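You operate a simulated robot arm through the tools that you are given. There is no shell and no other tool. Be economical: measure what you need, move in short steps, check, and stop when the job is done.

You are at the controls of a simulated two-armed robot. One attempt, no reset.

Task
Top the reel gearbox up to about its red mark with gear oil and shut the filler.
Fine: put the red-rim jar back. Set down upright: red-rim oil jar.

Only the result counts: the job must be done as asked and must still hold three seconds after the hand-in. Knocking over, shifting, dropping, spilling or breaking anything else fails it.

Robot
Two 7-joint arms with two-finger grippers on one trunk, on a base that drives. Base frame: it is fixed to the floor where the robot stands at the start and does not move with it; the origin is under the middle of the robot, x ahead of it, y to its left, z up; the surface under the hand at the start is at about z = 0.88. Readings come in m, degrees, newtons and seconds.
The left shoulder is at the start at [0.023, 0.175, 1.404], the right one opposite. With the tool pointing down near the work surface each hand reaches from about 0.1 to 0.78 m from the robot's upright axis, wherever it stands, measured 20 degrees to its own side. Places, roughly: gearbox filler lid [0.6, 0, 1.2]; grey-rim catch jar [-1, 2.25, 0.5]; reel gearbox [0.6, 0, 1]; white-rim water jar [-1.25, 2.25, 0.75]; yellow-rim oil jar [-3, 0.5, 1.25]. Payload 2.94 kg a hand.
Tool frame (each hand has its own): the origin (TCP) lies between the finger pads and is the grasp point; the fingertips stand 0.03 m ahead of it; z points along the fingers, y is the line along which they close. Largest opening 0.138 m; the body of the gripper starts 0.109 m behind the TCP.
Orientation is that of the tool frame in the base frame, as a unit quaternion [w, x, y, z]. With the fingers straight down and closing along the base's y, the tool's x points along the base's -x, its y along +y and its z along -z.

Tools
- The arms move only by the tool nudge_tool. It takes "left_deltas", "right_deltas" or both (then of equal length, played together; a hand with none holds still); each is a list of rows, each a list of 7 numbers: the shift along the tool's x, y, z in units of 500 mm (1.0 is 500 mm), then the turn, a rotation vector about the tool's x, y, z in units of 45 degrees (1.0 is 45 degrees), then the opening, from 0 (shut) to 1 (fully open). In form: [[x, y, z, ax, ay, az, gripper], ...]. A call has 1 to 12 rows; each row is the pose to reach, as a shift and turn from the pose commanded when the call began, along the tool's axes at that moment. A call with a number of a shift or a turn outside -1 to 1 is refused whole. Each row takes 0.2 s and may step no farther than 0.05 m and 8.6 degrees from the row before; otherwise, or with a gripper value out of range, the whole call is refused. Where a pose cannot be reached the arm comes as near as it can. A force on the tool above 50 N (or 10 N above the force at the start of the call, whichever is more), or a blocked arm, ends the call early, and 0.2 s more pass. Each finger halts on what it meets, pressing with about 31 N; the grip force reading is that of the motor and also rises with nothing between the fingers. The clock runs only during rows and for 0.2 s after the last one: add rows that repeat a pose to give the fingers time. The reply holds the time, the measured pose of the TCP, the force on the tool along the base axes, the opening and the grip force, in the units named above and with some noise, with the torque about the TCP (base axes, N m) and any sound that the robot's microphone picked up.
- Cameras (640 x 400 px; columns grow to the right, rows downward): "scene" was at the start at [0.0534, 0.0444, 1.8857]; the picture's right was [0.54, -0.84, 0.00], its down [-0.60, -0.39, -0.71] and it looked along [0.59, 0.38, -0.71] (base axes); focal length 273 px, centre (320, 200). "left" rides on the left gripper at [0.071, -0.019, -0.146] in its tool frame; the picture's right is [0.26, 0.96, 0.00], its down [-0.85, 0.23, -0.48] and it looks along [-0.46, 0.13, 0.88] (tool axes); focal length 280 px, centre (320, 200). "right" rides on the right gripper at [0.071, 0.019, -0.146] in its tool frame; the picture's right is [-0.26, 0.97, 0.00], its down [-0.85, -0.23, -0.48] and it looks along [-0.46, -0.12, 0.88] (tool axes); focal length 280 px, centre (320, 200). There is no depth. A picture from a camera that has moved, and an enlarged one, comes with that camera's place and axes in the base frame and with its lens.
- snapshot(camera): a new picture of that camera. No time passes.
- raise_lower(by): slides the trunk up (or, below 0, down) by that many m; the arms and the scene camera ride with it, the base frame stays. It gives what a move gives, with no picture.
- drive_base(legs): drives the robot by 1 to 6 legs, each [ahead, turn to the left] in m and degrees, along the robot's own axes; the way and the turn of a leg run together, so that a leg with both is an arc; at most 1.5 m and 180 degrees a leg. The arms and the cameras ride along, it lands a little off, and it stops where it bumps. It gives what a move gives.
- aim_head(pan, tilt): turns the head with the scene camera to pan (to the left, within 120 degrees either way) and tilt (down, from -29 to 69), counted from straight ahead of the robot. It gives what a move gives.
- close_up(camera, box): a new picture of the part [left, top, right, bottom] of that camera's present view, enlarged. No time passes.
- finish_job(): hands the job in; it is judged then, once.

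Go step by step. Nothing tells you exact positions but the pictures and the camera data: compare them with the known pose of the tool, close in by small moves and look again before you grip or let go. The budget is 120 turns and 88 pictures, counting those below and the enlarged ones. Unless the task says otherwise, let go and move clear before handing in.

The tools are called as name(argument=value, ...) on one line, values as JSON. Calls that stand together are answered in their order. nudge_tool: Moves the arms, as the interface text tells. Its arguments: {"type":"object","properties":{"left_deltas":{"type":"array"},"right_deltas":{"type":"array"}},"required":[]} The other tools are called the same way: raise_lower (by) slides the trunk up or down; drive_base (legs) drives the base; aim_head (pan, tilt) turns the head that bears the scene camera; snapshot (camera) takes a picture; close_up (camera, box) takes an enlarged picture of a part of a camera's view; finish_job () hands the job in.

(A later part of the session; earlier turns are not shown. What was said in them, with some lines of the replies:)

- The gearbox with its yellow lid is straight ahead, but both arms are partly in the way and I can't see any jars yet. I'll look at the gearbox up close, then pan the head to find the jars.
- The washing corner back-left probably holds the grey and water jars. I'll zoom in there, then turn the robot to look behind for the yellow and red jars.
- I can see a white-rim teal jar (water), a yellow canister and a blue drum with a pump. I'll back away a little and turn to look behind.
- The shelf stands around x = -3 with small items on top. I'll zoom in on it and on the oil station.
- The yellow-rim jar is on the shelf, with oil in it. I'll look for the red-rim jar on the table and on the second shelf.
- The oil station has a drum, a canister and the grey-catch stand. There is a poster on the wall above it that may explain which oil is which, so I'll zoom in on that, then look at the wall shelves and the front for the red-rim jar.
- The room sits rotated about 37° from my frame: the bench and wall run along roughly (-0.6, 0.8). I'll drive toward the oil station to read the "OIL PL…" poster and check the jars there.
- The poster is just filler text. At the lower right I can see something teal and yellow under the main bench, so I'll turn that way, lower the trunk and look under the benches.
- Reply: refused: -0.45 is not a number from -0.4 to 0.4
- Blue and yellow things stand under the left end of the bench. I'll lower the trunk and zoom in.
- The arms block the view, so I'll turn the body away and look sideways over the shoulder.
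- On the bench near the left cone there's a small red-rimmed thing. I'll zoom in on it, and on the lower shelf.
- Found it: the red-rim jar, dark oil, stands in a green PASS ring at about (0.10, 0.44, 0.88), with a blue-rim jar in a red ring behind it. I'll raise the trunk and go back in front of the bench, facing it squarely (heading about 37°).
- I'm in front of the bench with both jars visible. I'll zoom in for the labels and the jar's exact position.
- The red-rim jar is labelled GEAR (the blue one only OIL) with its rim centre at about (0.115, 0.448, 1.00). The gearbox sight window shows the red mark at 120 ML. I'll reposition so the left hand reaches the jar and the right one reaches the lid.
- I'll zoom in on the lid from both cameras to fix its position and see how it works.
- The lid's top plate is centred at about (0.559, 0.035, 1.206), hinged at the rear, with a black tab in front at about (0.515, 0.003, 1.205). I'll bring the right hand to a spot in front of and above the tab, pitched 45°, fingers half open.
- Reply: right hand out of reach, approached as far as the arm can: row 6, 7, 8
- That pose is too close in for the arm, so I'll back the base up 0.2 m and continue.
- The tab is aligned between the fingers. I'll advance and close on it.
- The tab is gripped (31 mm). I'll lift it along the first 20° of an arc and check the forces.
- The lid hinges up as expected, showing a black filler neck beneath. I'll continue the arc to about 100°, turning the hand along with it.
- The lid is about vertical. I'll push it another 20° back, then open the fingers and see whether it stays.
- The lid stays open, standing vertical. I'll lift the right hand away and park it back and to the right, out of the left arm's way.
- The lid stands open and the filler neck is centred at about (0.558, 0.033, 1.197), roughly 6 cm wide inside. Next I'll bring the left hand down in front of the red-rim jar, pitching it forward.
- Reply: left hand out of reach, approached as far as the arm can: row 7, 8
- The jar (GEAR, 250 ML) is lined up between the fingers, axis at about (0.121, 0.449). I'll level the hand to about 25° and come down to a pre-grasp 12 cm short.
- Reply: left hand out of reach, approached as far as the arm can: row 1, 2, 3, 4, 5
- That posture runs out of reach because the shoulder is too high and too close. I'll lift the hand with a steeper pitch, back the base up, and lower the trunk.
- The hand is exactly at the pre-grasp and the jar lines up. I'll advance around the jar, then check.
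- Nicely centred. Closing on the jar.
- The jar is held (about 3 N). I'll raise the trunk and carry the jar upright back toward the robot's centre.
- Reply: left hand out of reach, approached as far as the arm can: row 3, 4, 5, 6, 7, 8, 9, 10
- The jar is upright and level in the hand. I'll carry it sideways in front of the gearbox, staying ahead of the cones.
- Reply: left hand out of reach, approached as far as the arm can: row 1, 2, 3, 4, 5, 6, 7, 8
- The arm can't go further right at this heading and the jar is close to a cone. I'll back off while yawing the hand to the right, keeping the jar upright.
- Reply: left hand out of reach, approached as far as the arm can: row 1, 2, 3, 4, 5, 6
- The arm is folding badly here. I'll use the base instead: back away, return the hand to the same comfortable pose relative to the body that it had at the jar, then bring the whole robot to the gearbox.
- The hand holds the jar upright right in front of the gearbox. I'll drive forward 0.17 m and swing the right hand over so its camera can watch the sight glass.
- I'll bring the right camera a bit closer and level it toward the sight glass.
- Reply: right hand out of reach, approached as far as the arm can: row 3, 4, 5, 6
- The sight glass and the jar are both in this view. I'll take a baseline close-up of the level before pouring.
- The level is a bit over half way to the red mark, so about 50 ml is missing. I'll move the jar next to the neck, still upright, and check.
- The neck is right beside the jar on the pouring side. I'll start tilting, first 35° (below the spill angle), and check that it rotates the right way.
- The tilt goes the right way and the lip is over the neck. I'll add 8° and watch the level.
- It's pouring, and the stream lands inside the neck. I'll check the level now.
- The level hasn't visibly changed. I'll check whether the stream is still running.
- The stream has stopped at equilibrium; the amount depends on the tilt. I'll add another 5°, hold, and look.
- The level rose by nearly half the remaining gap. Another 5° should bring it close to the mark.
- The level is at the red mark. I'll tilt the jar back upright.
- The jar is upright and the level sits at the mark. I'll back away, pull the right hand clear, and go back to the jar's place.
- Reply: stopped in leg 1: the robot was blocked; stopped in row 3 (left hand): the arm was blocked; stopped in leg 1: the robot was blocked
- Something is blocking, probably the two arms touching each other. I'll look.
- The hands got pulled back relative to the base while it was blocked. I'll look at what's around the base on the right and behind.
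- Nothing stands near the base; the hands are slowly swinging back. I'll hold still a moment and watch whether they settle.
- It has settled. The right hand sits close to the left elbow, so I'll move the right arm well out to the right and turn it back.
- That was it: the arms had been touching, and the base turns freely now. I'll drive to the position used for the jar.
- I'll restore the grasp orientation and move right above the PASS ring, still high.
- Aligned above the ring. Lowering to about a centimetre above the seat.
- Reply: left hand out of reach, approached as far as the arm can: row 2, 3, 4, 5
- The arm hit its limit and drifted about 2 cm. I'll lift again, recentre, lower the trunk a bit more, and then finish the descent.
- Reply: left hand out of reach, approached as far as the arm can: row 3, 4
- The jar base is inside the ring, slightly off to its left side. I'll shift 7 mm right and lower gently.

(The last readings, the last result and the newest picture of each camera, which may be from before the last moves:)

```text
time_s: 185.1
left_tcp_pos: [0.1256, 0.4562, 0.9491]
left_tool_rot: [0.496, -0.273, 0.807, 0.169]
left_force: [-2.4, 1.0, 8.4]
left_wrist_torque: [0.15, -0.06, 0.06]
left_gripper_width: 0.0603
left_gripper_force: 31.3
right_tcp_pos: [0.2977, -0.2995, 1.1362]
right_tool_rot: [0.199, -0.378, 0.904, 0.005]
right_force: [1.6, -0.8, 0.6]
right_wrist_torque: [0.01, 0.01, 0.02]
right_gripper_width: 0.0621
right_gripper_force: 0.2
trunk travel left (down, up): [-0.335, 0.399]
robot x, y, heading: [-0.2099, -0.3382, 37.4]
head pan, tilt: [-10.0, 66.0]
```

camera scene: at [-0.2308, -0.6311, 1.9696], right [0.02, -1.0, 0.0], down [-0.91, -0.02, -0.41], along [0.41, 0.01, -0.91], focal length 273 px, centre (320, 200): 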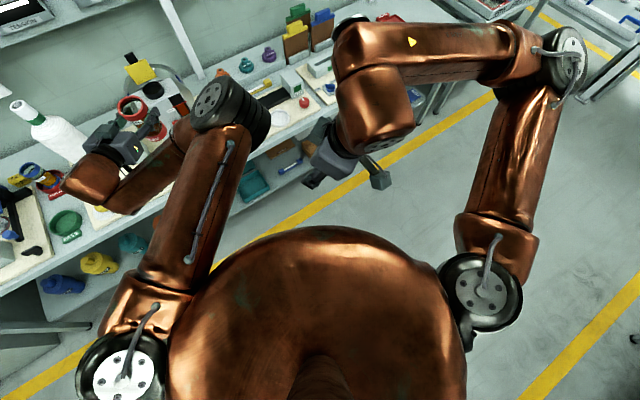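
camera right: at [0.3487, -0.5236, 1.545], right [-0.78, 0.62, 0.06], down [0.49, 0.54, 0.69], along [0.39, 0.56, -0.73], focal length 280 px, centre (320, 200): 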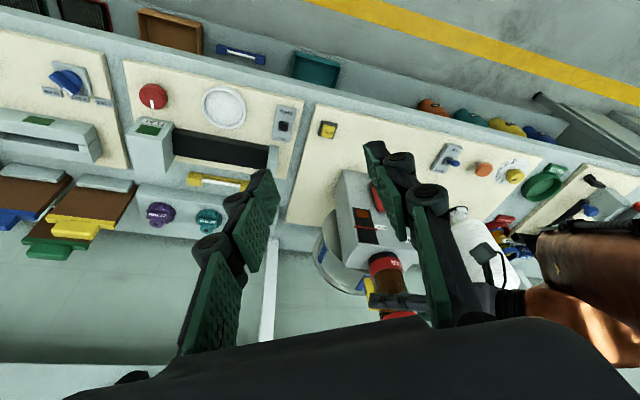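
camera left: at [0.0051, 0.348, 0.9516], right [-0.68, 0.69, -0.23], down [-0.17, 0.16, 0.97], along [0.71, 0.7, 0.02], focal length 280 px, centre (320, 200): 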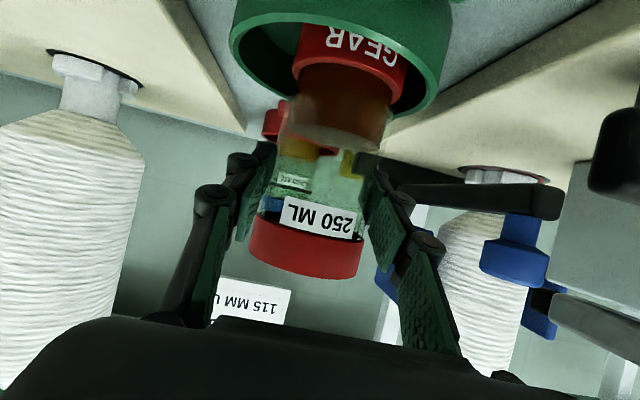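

The jar is seated (upward force, height matches). Opening the fingers, then backing out along the approach line.

nudge_tool(left_deltas=[[0, 0, 0, 0, 0, 0, 0.5], [0, 0, 0, 0, 0, 0, 0.69], [0, 0, 0, 0, 0, 0, 0.69], [0, 0, 0, 0, 0, 0, 0.69]])

close_up(camera="left", box=[160, 0, 480, 300])

```text
time_s: 186.1
left_tcp_pos: [0.1257, 0.4566, 0.9462]
left_tool_rot: [0.494, -0.273, 0.808, 0.167]
left_force: [0.8, -0.5, -0.2]
left_wrist_torque: [0.01, 0.01, 0.01]
left_gripper_width: 0.0954
left_gripper_force: 0.1
right_tcp_pos: [0.2956, -0.2978, 1.1352]
right_tool_rot: [0.198, -0.378, 0.904, 0.004]
right_force: [0.1, 0.5, 0.3]
right_wrist_torque: [-0.01, 0.03, 0.03]
right_gripper_width: 0.0621
right_gripper_force: 0.0
trunk travel left (down, up): [-0.335, 0.399]
robot x, y, heading: [-0.2125, -0.3373, 37.4]
head pan, tilt: [-10.0, 66.0]
```

```text
1.33 times, centred on (320, 150) of left
camera zoom: at [0.0087, 0.3437, 0.9507], right [-0.68, 0.69, -0.23], down [-0.17, 0.16, 0.97], along [0.71, 0.7, 0.01], focal length 374 px, centre (320, 267)
```

zoom: 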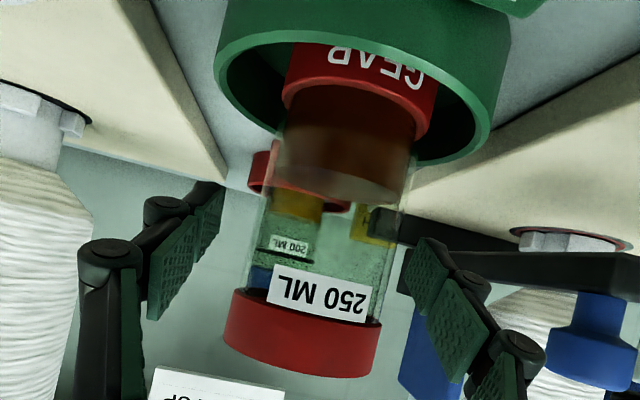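

The jar stands upright in the ring with gaps on both sides. I'll back the base straight out.

drive_base(legs=[[-0.3, 0]])

raise_lower(by=0.26)

aim_head(pan=5, tilt=40)

snapshot(camera="scene")

```text
time_s: 188.2
left_tcp_pos: [-0.1144, 0.2723, 0.9482]
left_tool_rot: [0.494, -0.273, 0.808, 0.167]
left_force: [-0.2, 0.4, -0.4]
left_wrist_torque: [0.01, 0.01, 0.0]
left_gripper_width: 0.095
left_gripper_force: 0.1
right_tcp_pos: [0.0571, -0.4818, 1.1362]
right_tool_rot: [0.198, -0.377, 0.905, 0.005]
right_force: [1.1, -0.1, -0.5]
right_wrist_torque: [0.03, -0.06, 0.02]
right_gripper_width: 0.0622
right_gripper_force: 0.0
trunk travel left (down, up): [-0.335, 0.399]
robot x, y, heading: [-0.458, -0.5216, 37.4]
head pan, tilt: [-10.0, 66.0]
```

```text
time_s: 190.8
left_tcp_pos: [-0.1136, 0.2733, 1.2057]
left_tool_rot: [0.495, -0.272, 0.808, 0.167]
left_force: [0.7, 0.9, -0.4]
left_wrist_torque: [0.0, 0.01, -0.01]
left_gripper_width: 0.0952
left_gripper_force: 0.1
right_tcp_pos: [0.057, -0.4814, 1.3956]
right_tool_rot: [0.197, -0.377, 0.905, 0.005]
right_force: [0.2, -0.3, 0.9]
right_wrist_torque: [-0.04, 0.0, 0.0]
right_gripper_width: 0.062
right_gripper_force: 0.0
trunk travel left (down, up): [-0.595, 0.139]
robot x, y, heading: [-0.4506, -0.5203, 37.3]
head pan, tilt: [-10.0, 66.0]
```

```text
time_s: 191.8
left_tcp_pos: [-0.1141, 0.2728, 1.2064]
left_tool_rot: [0.495, -0.272, 0.808, 0.166]
left_force: [-0.5, 0.3, 0.4]
left_wrist_torque: [-0.02, 0.0, 0.01]
left_gripper_width: 0.0952
left_gripper_force: 0.1
right_tcp_pos: [0.0564, -0.4808, 1.396]
right_tool_rot: [0.198, -0.377, 0.905, 0.005]
right_force: [-0.5, 0.2, 0.0]
right_wrist_torque: [0.02, 0.02, -0.01]
right_gripper_width: 0.0621
right_gripper_force: 0.0
trunk travel left (down, up): [-0.595, 0.139]
robot x, y, heading: [-0.4537, -0.5228, 36.9]
head pan, tilt: [5.0, 40.0]
```

```text
6 pictures are left
camera scene: at [-0.4035, -0.4742, 1.913], right [0.67, -0.74, 0.0], down [-0.48, -0.43, -0.77], along [0.57, 0.51, -0.64], focal length 273 px, centre (320, 200)
```

scene: 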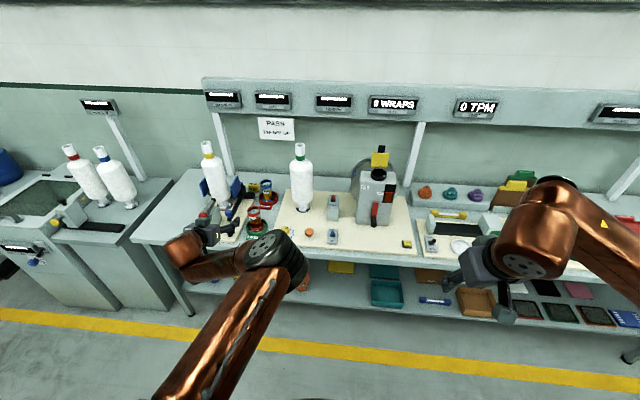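

The jar is back in its ring and nothing has been disturbed; the lid is still open. I'll lift the left hand, level and close the right one, then drive forward to shut the lid.

nudge_tool(left_deltas=[[-0.066, 0, -0.032, 0, 0.13, 0, 0.69], [-0.132, 0, -0.064, 0, 0.26, 0, 0.69], [-0.198, 0, -0.096, 0, 0.39, 0, 0.69], [-0.265, 0, -0.127, 0, 0.52, 0, 0.69], [-0.331, 0, -0.159, 0, 0.65, 0, 0.69], [-0.397, 0, -0.191, 0, 0.78, 0, 0.69], [-0.397, 0, -0.191, 0, 0.78, 0, 0.69]], right_deltas=[[-0.007, -0.003, -0.018, -0.022, 0.043, 0.033, 0.2], [-0.014, -0.006, -0.037, -0.044, 0.086, 0.066, 0], [-0.021, -0.009, -0.055, -0.066, 0.129, 0.1, 0], [-0.029, -0.011, -0.074, -0.087, 0.171, 0.133, 0], [-0.036, -0.014, -0.092, -0.109, 0.214, 0.166, 0], [-0.043, -0.017, -0.111, -0.131, 0.257, 0.199, 0], [-0.043, -0.017, -0.111, -0.131, 0.257, 0.199, 0]])

drive_base(legs=[[0.47, 0]])

```text
time_s: 193.3
left_tcp_pos: [-0.1089, 0.2774, 1.4272]
left_tool_rot: [0.226, -0.313, 0.919, 0.078]
left_force: [0.3, 0.3, -0.9]
left_wrist_torque: [0.02, 0.05, 0.01]
left_gripper_width: 0.0951
left_gripper_force: 0.1
right_tcp_pos: [0.0567, -0.4811, 1.4557]
right_tool_rot: [0.086, -0.314, 0.945, 0.03]
right_force: [-0.3, 0.3, 0.4]
right_wrist_torque: [-0.01, 0.03, -0.01]
right_gripper_width: 0.0001
right_gripper_force: 28.2
trunk travel left (down, up): [-0.595, 0.139]
robot x, y, heading: [-0.4531, -0.5204, 36.9]
head pan, tilt: [5.0, 40.0]
```

```text
time_s: 196.2
left_tcp_pos: [0.2727, 0.5652, 1.428]
left_tool_rot: [0.227, -0.31, 0.92, 0.077]
left_force: [-0.3, -0.6, 0.0]
left_wrist_torque: [0.0, -0.05, -0.03]
left_gripper_width: 0.0951
left_gripper_force: 0.1
right_tcp_pos: [0.437, -0.1928, 1.4567]
right_tool_rot: [0.085, -0.313, 0.945, 0.029]
right_force: [0.4, 0.3, -0.7]
right_wrist_torque: [-0.04, 0.01, -0.01]
right_gripper_width: 0.0
right_gripper_force: 28.1
trunk travel left (down, up): [-0.595, 0.139]
robot x, y, heading: [-0.0757, -0.2315, 37.0]
head pan, tilt: [5.0, 40.0]
```

Now I'll move the closed right fingers over and behind the open lid, and check before going down.

nudge_tool(right_deltas=[[-0.08, 0.0275, 0.023, 0, 0, 0, 0], [-0.16, 0.055, 0.046, 0, 0, 0, 0], [-0.239, 0.0825, 0.069, 0, 0, 0, 0], [-0.319, 0.11, 0.0925, 0, 0, 0, 0], [-0.399, 0.1375, 0.116, 0, 0, 0, 0], [-0.479, 0.165, 0.139, 0, 0, 0, 0], [-0.558, 0.1925, 0.162, 0, 0, 0, 0], [-0.638, 0.22, 0.185, 0, 0, 0, 0], [-0.638, 0.22, 0.185, 0, 0, 0, 0]])

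snapshot(camera="right")

```text
time_s: 198.2
left_tcp_pos: [0.2732, 0.5653, 1.4295]
left_tool_rot: [0.227, -0.31, 0.92, 0.076]
left_force: [-0.3, -0.2, 0.4]
left_wrist_torque: [0.02, 0.03, 0.04]
left_gripper_width: 0.0952
left_gripper_force: 0.1
right_tcp_pos: [0.6342, 0.0924, 1.4238]
right_tool_rot: [0.087, -0.314, 0.945, 0.029]
right_force: [0.6, -0.1, 1.1]
right_wrist_torque: [0.04, -0.02, 0.02]
right_gripper_width: 0.0001
right_gripper_force: 28.7
trunk travel left (down, up): [-0.595, 0.139]
robot x, y, heading: [-0.0751, -0.2337, 37.1]
head pan, tilt: [5.0, 40.0]
```

```text
5 pictures are left
camera right: at [0.5455, 0.0492, 1.5545], right [-0.37, 0.93, 0.05], down [0.74, 0.26, 0.62], along [0.56, 0.27, -0.78], focal length 280 px, centre (320, 200)
```

right: 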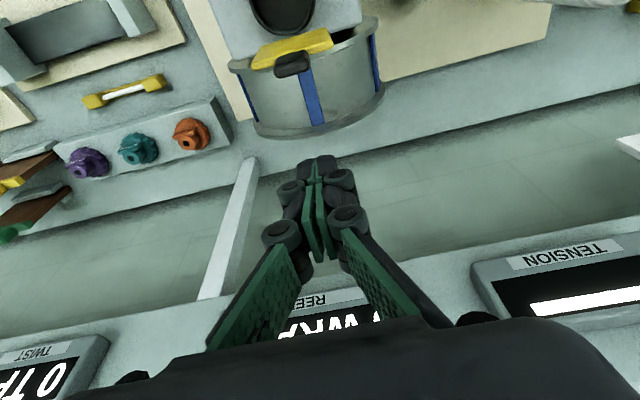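

The fingers are behind the open lid. I'll go down and sweep forward along the lid's arc, about half way, then check.

nudge_tool(right_deltas=[[0.014, 0, 0.079, 0, 0, 0, 0], [0.027, 0, 0.158, 0, 0, 0, 0], [0.041, 0, 0.236, 0, 0, 0, 0], [0.08, 0, 0.227, 0, 0, 0, 0], [0.117, 0, 0.217, 0, 0, 0, 0], [0.141, 0, 0.21, 0, 0, 0, 0], [0.165, 0, 0.203, 0, 0, 0, 0], [0.195, 0, 0.2, 0, 0, 0, 0], [0.225, 0, 0.2, 0, 0, 0, 0]])

snapshot(camera="right")

```text
time_s: 200.2
left_tcp_pos: [0.2726, 0.5654, 1.4287]
left_tool_rot: [0.227, -0.31, 0.92, 0.077]
left_force: [-0.1, 0.3, -0.5]
left_wrist_torque: [-0.03, -0.01, 0.0]
left_gripper_width: 0.0952
left_gripper_force: 0.1
right_tcp_pos: [0.562, 0.0357, 1.3035]
right_tool_rot: [0.086, -0.314, 0.945, 0.03]
right_force: [0.2, 0.4, 0.3]
right_wrist_torque: [0.0, 0.01, 0.0]
right_gripper_width: 0.0002
right_gripper_force: 28.7
trunk travel left (down, up): [-0.595, 0.139]
robot x, y, heading: [-0.0754, -0.2328, 37.2]
head pan, tilt: [5.0, 40.0]
```

```text
4 pictures are left
camera right: at [0.472, -0.0058, 1.4348], right [-0.37, 0.93, 0.05], down [0.74, 0.26, 0.62], along [0.56, 0.26, -0.78], focal length 280 px, centre (320, 200)
```

right: 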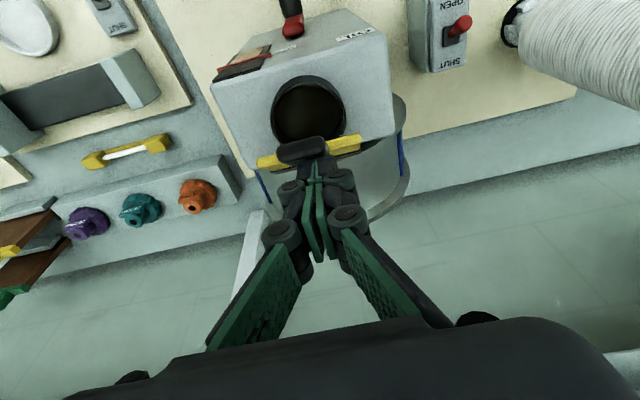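

The lid is following the fingers. I'll continue the arc to closed and press lightly.

nudge_tool(right_deltas=[[0.03, 0, 0.006, 0, 0, 0, 0], [0.058, 0, 0.019, 0, 0, 0, 0], [0.084, 0, 0.037, 0, 0, 0, 0], [0.106, 0, 0.059, 0, 0, 0, 0], [0.12, 0, 0.082, 0, 0, 0, 0], [0.129, 0, 0.1, 0, 0, 0, 0], [0.136, 0, 0.119, 0, 0, 0, 0], [0.136, 0, 0.128, 0, 0, 0, 0], [0.136, 0, 0.134, 0, 0, 0, 0]])

snapshot(camera="right")

```text
time_s: 202.2
left_tcp_pos: [0.2733, 0.5659, 1.4277]
left_tool_rot: [0.228, -0.309, 0.92, 0.076]
left_force: [-0.3, 0.4, 0.5]
left_wrist_torque: [0.0, 0.03, 0.04]
left_gripper_width: 0.0951
left_gripper_force: 0.1
right_tcp_pos: [0.5171, 0.0039, 1.2254]
right_tool_rot: [0.085, -0.313, 0.945, 0.029]
right_force: [-0.4, 0.2, 1.0]
right_wrist_torque: [0.0, -0.01, 0.01]
right_gripper_width: 0.0
right_gripper_force: 28.3
trunk travel left (down, up): [-0.595, 0.139]
robot x, y, heading: [-0.071, -0.2317, 37.1]
head pan, tilt: [5.0, 40.0]
```

```text
3 pictures are left
camera right: at [0.4279, -0.0379, 1.3567], right [-0.37, 0.93, 0.05], down [0.74, 0.26, 0.62], along [0.56, 0.27, -0.78], focal length 280 px, centre (320, 200)
```

right: 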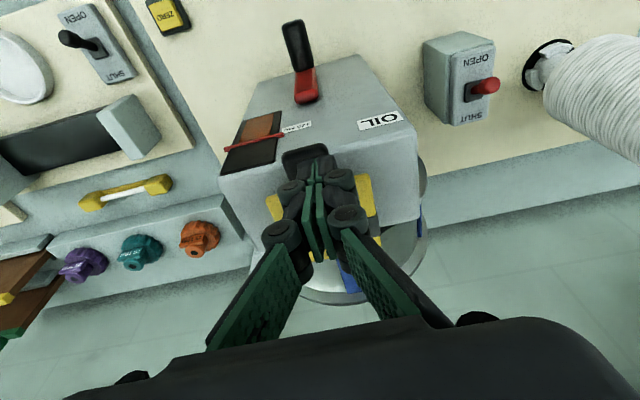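

The lid looks shut. I'll press down a few millimetres to be sure, then retreat.

nudge_tool(right_deltas=[[0, 0, 0.008, 0, 0, 0, 0], [0, 0, 0.016, 0, 0, 0, 0], [0, 0, 0.024, 0, 0, 0, 0]])

```text
time_s: 203.1
left_tcp_pos: [0.2722, 0.5646, 1.4278]
left_tool_rot: [0.229, -0.308, 0.92, 0.076]
left_force: [0.9, -0.5, 0.0]
left_wrist_torque: [-0.02, 0.05, -0.06]
left_gripper_width: 0.0952
left_gripper_force: 0.0
right_tcp_pos: [0.519, 0.0058, 1.2235]
right_tool_rot: [0.091, -0.313, 0.945, 0.034]
right_force: [-8.6, -10.3, 26.1]
right_wrist_torque: [-0.39, 0.37, 0.0]
right_gripper_width: 0.0061
right_gripper_force: 28.3
trunk travel left (down, up): [-0.595, 0.139]
robot x, y, heading: [-0.0709, -0.233, 36.9]
head pan, tilt: [5.0, 40.0]
stopped in row 3 (right hand): the force on the tool passed its limit at 51 N (the readings are from after the stop); the commanded pose is now the measured one
```

The lid is firmly seated. Lifting the hand away and backing off.

nudge_tool(right_deltas=[[0, 0, -0.06, 0, 0, 0, 0], [0, 0, -0.14, 0, 0, 0, 0], [0, 0, -0.22, 0, 0, 0, 0], [0, 0, -0.3, 0, 0, 0, 0], [0.08, 0, -0.36, 0, 0, 0, 0], [0.16, 0, -0.38, 0, 0, 0, 0]])

drive_base(legs=[[-0.2, 0]])

close_up(camera="right", box=[200, 0, 440, 200])

snapshot(camera="scene")

```text
time_s: 204.5
left_tcp_pos: [0.2745, 0.5641, 1.4282]
left_tool_rot: [0.228, -0.309, 0.92, 0.076]
left_force: [-0.3, -0.6, -0.3]
left_wrist_torque: [-0.01, 0.04, 0.0]
left_gripper_width: 0.095
left_gripper_force: 0.1
right_tcp_pos: [0.4292, -0.0647, 1.3904]
right_tool_rot: [0.09, -0.312, 0.945, 0.033]
right_force: [0.3, 0.3, 0.4]
right_wrist_torque: [-0.01, -0.01, 0.0]
right_gripper_width: 0.0001
right_gripper_force: 28.0
trunk travel left (down, up): [-0.595, 0.139]
robot x, y, heading: [-0.0764, -0.2327, 37.3]
head pan, tilt: [5.0, 40.0]
```

```text
time_s: 205.8
left_tcp_pos: [0.1659, 0.4737, 1.4488]
left_tool_rot: [0.244, -0.287, 0.923, 0.082]
left_force: [0.6, 1.4, -3.1]
left_wrist_torque: [-0.02, -0.08, -0.06]
left_gripper_width: 0.0952
left_gripper_force: 0.0
right_tcp_pos: [0.3062, -0.1529, 1.3988]
right_tool_rot: [0.102, -0.313, 0.944, 0.033]
right_force: [0.4, 1.7, -1.5]
right_wrist_torque: [-0.18, 0.05, -0.04]
right_gripper_width: 0.0
right_gripper_force: 28.2
trunk travel left (down, up): [-0.595, 0.139]
robot x, y, heading: [-0.1649, -0.3037, 36.8]
head pan, tilt: [5.0, 40.0]
stopped in leg 1: the robot was blocked; the commanded pose is now the measured one
```

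```text
2.00 times, centred on (320, 100) of right
camera zoom: at [0.2126, -0.1966, 1.5255], right [-0.37, 0.93, 0.05], down [0.72, 0.25, 0.65], along [0.59, 0.28, -0.76], focal length 561 px, centre (320, 400)
```

zoom: 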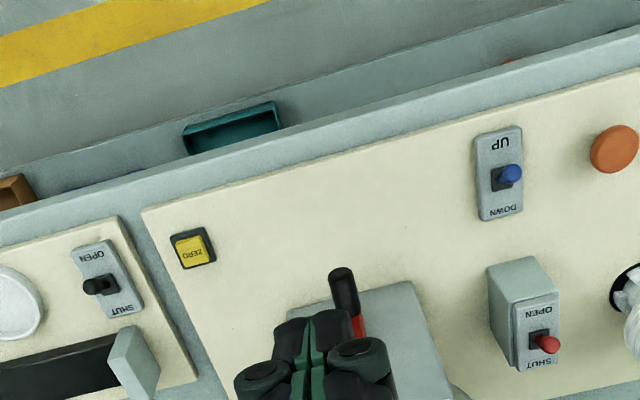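

```text
1 pictures are left
camera scene: at [-0.1091, -0.2424, 1.9126], right [0.67, -0.74, 0.0], down [-0.48, -0.44, -0.76], along [0.56, 0.51, -0.65], focal length 273 px, centre (320, 200)
```

scene: 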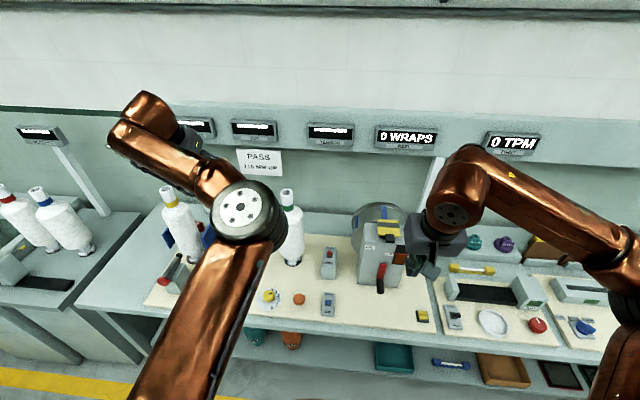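

The base stopped early but both hands are clear. I'll hold a moment and read the forces, then use the last picture to check the lid.

nudge_tool(left_deltas=[[0, 0, 0, 0, 0, 0, 0.69], [0, 0, 0, 0, 0, 0, 0.69], [0, 0, 0, 0, 0, 0, 0.69]])

close_up(camera="scene", box=[250, 170, 450, 320])

```text
time_s: 206.3
left_tcp_pos: [0.2411, 0.4354, 1.5088]
left_tool_rot: [0.264, -0.177, 0.942, 0.106]
left_force: [0.4, -1.0, -2.0]
left_wrist_torque: [0.15, 0.09, 0.13]
left_gripper_width: 0.0952
left_gripper_force: 0.0
right_tcp_pos: [0.3071, -0.1719, 1.4174]
right_tool_rot: [0.106, -0.295, 0.949, 0.043]
right_force: [-0.6, -1.1, 0.7]
right_wrist_torque: [0.05, 0.04, 0.03]
right_gripper_width: 0.0
right_gripper_force: 28.1
trunk travel left (down, up): [-0.595, 0.139]
robot x, y, heading: [-0.166, -0.3039, 36.9]
head pan, tilt: [5.0, 40.0]
stopped in row 2 (left hand): the arm was blocked; the commanded pose is now the measured one
```

```text
2.67 times, centred on (350, 245) of scene
camera zoom: at [0.0056, -0.1641, 1.915], right [0.67, -0.74, -0.01], down [-0.52, -0.47, -0.71], along [0.53, 0.48, -0.7], focal length 728 px, centre (240, 80)
```

zoom: 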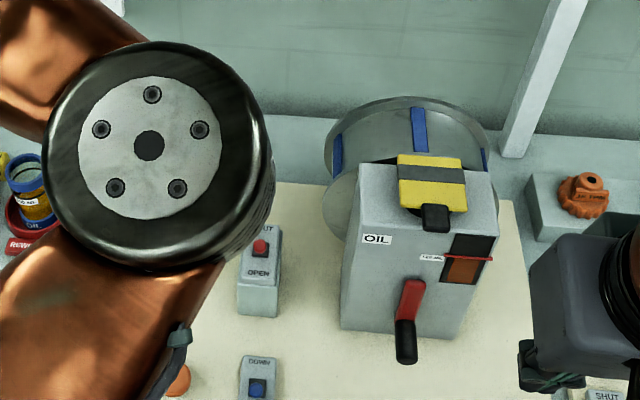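

The lid is shut and the level is at the mark. But the left arm seems to be pressing on the robot's own body, so I'll wait and see whether it settles before handing in.

aim_head(pan=0, tilt=45)

aim_head(pan=30, tilt=50)

```text
time_s: 207.0
left_tcp_pos: [0.163, 0.401, 1.5211]
left_tool_rot: [0.279, -0.192, 0.934, 0.115]
left_force: [0.8, 1.1, -0.1]
left_wrist_torque: [-0.12, 0.0, -0.06]
left_gripper_width: 0.095
left_gripper_force: 0.0
right_tcp_pos: [0.2517, -0.2146, 1.4192]
right_tool_rot: [0.132, -0.295, 0.945, 0.046]
right_force: [1.9, 1.4, -1.6]
right_wrist_torque: [-0.08, 0.15, -0.01]
right_gripper_width: 0.0
right_gripper_force: 28.0
trunk travel left (down, up): [-0.595, 0.139]
robot x, y, heading: [-0.1666, -0.3018, 37.0]
head pan, tilt: [0.0, 45.0]
```

```text
time_s: 207.9
left_tcp_pos: [0.2061, 0.4399, 1.496]
left_tool_rot: [0.262, -0.195, 0.939, 0.106]
left_force: [1.5, -1.2, -0.2]
left_wrist_torque: [0.06, 0.09, 0.05]
left_gripper_width: 0.0952
left_gripper_force: 0.0
right_tcp_pos: [0.2903, -0.1791, 1.4087]
right_tool_rot: [0.115, -0.297, 0.947, 0.037]
right_force: [-1.0, -0.4, 0.0]
right_wrist_torque: [-0.03, -0.03, -0.02]
right_gripper_width: 0.0
right_gripper_force: 28.6
trunk travel left (down, up): [-0.595, 0.139]
robot x, y, heading: [-0.1657, -0.3011, 37.3]
head pan, tilt: [30.0, 50.0]
```

The body is rocking slightly, with both hands well above everything. I'll let it settle a bit more.

aim_head(pan=-60, tilt=30)

aim_head(pan=60, tilt=50)

aim_head(pan=-30, tilt=45)

```text
time_s: 209.6
left_tcp_pos: [0.1903, 0.423, 1.5045]
left_tool_rot: [0.267, -0.195, 0.937, 0.11]
left_force: [1.5, -0.1, 0.2]
left_wrist_torque: [0.05, 0.15, 0.01]
left_gripper_width: 0.0952
left_gripper_force: 0.1
right_tcp_pos: [0.2763, -0.1929, 1.4127]
right_tool_rot: [0.122, -0.294, 0.947, 0.04]
right_force: [0.8, 0.2, 0.1]
right_wrist_torque: [-0.02, 0.09, -0.05]
right_gripper_width: 0.0
right_gripper_force: 28.8
trunk travel left (down, up): [-0.595, 0.139]
robot x, y, heading: [-0.1662, -0.3037, 37.2]
head pan, tilt: [-60.0, 30.0]
```

```text
time_s: 211.6
left_tcp_pos: [0.1655, 0.4394, 1.4814]
left_tool_rot: [0.26, -0.245, 0.929, 0.098]
left_force: [0.1, -0.5, -0.8]
left_wrist_torque: [0.05, 0.04, 0.02]
left_gripper_width: 0.095
left_gripper_force: 0.1
right_tcp_pos: [0.2789, -0.1842, 1.4077]
right_tool_rot: [0.116, -0.305, 0.944, 0.039]
right_force: [0.7, 0.0, 0.2]
right_wrist_torque: [0.02, 0.09, 0.0]
right_gripper_width: 0.0
right_gripper_force: 28.0
trunk travel left (down, up): [-0.595, 0.139]
robot x, y, heading: [-0.1683, -0.2994, 37.0]
head pan, tilt: [60.0, 50.0]
```

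```text
time_s: 213.2
left_tcp_pos: [0.1342, 0.4149, 1.5031]
left_tool_rot: [0.273, -0.243, 0.925, 0.104]
left_force: [-2.0, -0.8, 1.0]
left_wrist_torque: [0.0, 0.01, 0.01]
left_gripper_width: 0.0953
left_gripper_force: 0.2
right_tcp_pos: [0.2495, -0.2067, 1.4177]
right_tool_rot: [0.131, -0.305, 0.942, 0.044]
right_force: [-0.9, -0.6, 1.2]
right_wrist_torque: [0.08, -0.11, 0.02]
right_gripper_width: 0.0
right_gripper_force: 29.1
trunk travel left (down, up): [-0.595, 0.139]
robot x, y, heading: [-0.1696, -0.3084, 36.9]
head pan, tilt: [-30.0, 45.0]
```

The gearbox is topped up to the red mark with gear oil, the filler lid is shut, and the red-rim jar stands upright in its PASS ring with both hands clear.

finish_job()

```text
The job is handed in.
```

I handed the job in with the gearbox at its red 120 ML mark, the filler lid shut and the red-rim jar back upright in its green PASS ring. I used the red-rim jar because its label says GEAR; the blue-rim jar is labelled only OIL.

- **Level and lid:** I read the level through the sight glass after pouring and again with the lid shut. I pressed the lid down until it hit a firm stop, at about 51 N.
- **Jar:** I saw it seated in the ring before backing out, and again from farther back afterwards. It was out of view in the last pictures, when the left hand had passed over it at about z = 1.43.
- **Arm trouble:** Both times the base stopped short I was backing away from the gearbox, once after the pour and once after shutting the lid. The first time the arms were probably touching each other; I never found the cause of the second. The body was still rocking slightly at hand-in, with both hands above z = 1.4 and clear of everything on the bench.

I saw no spill or knocked item in the pictures I took, but I had no picture left for a final look at the whole bench.
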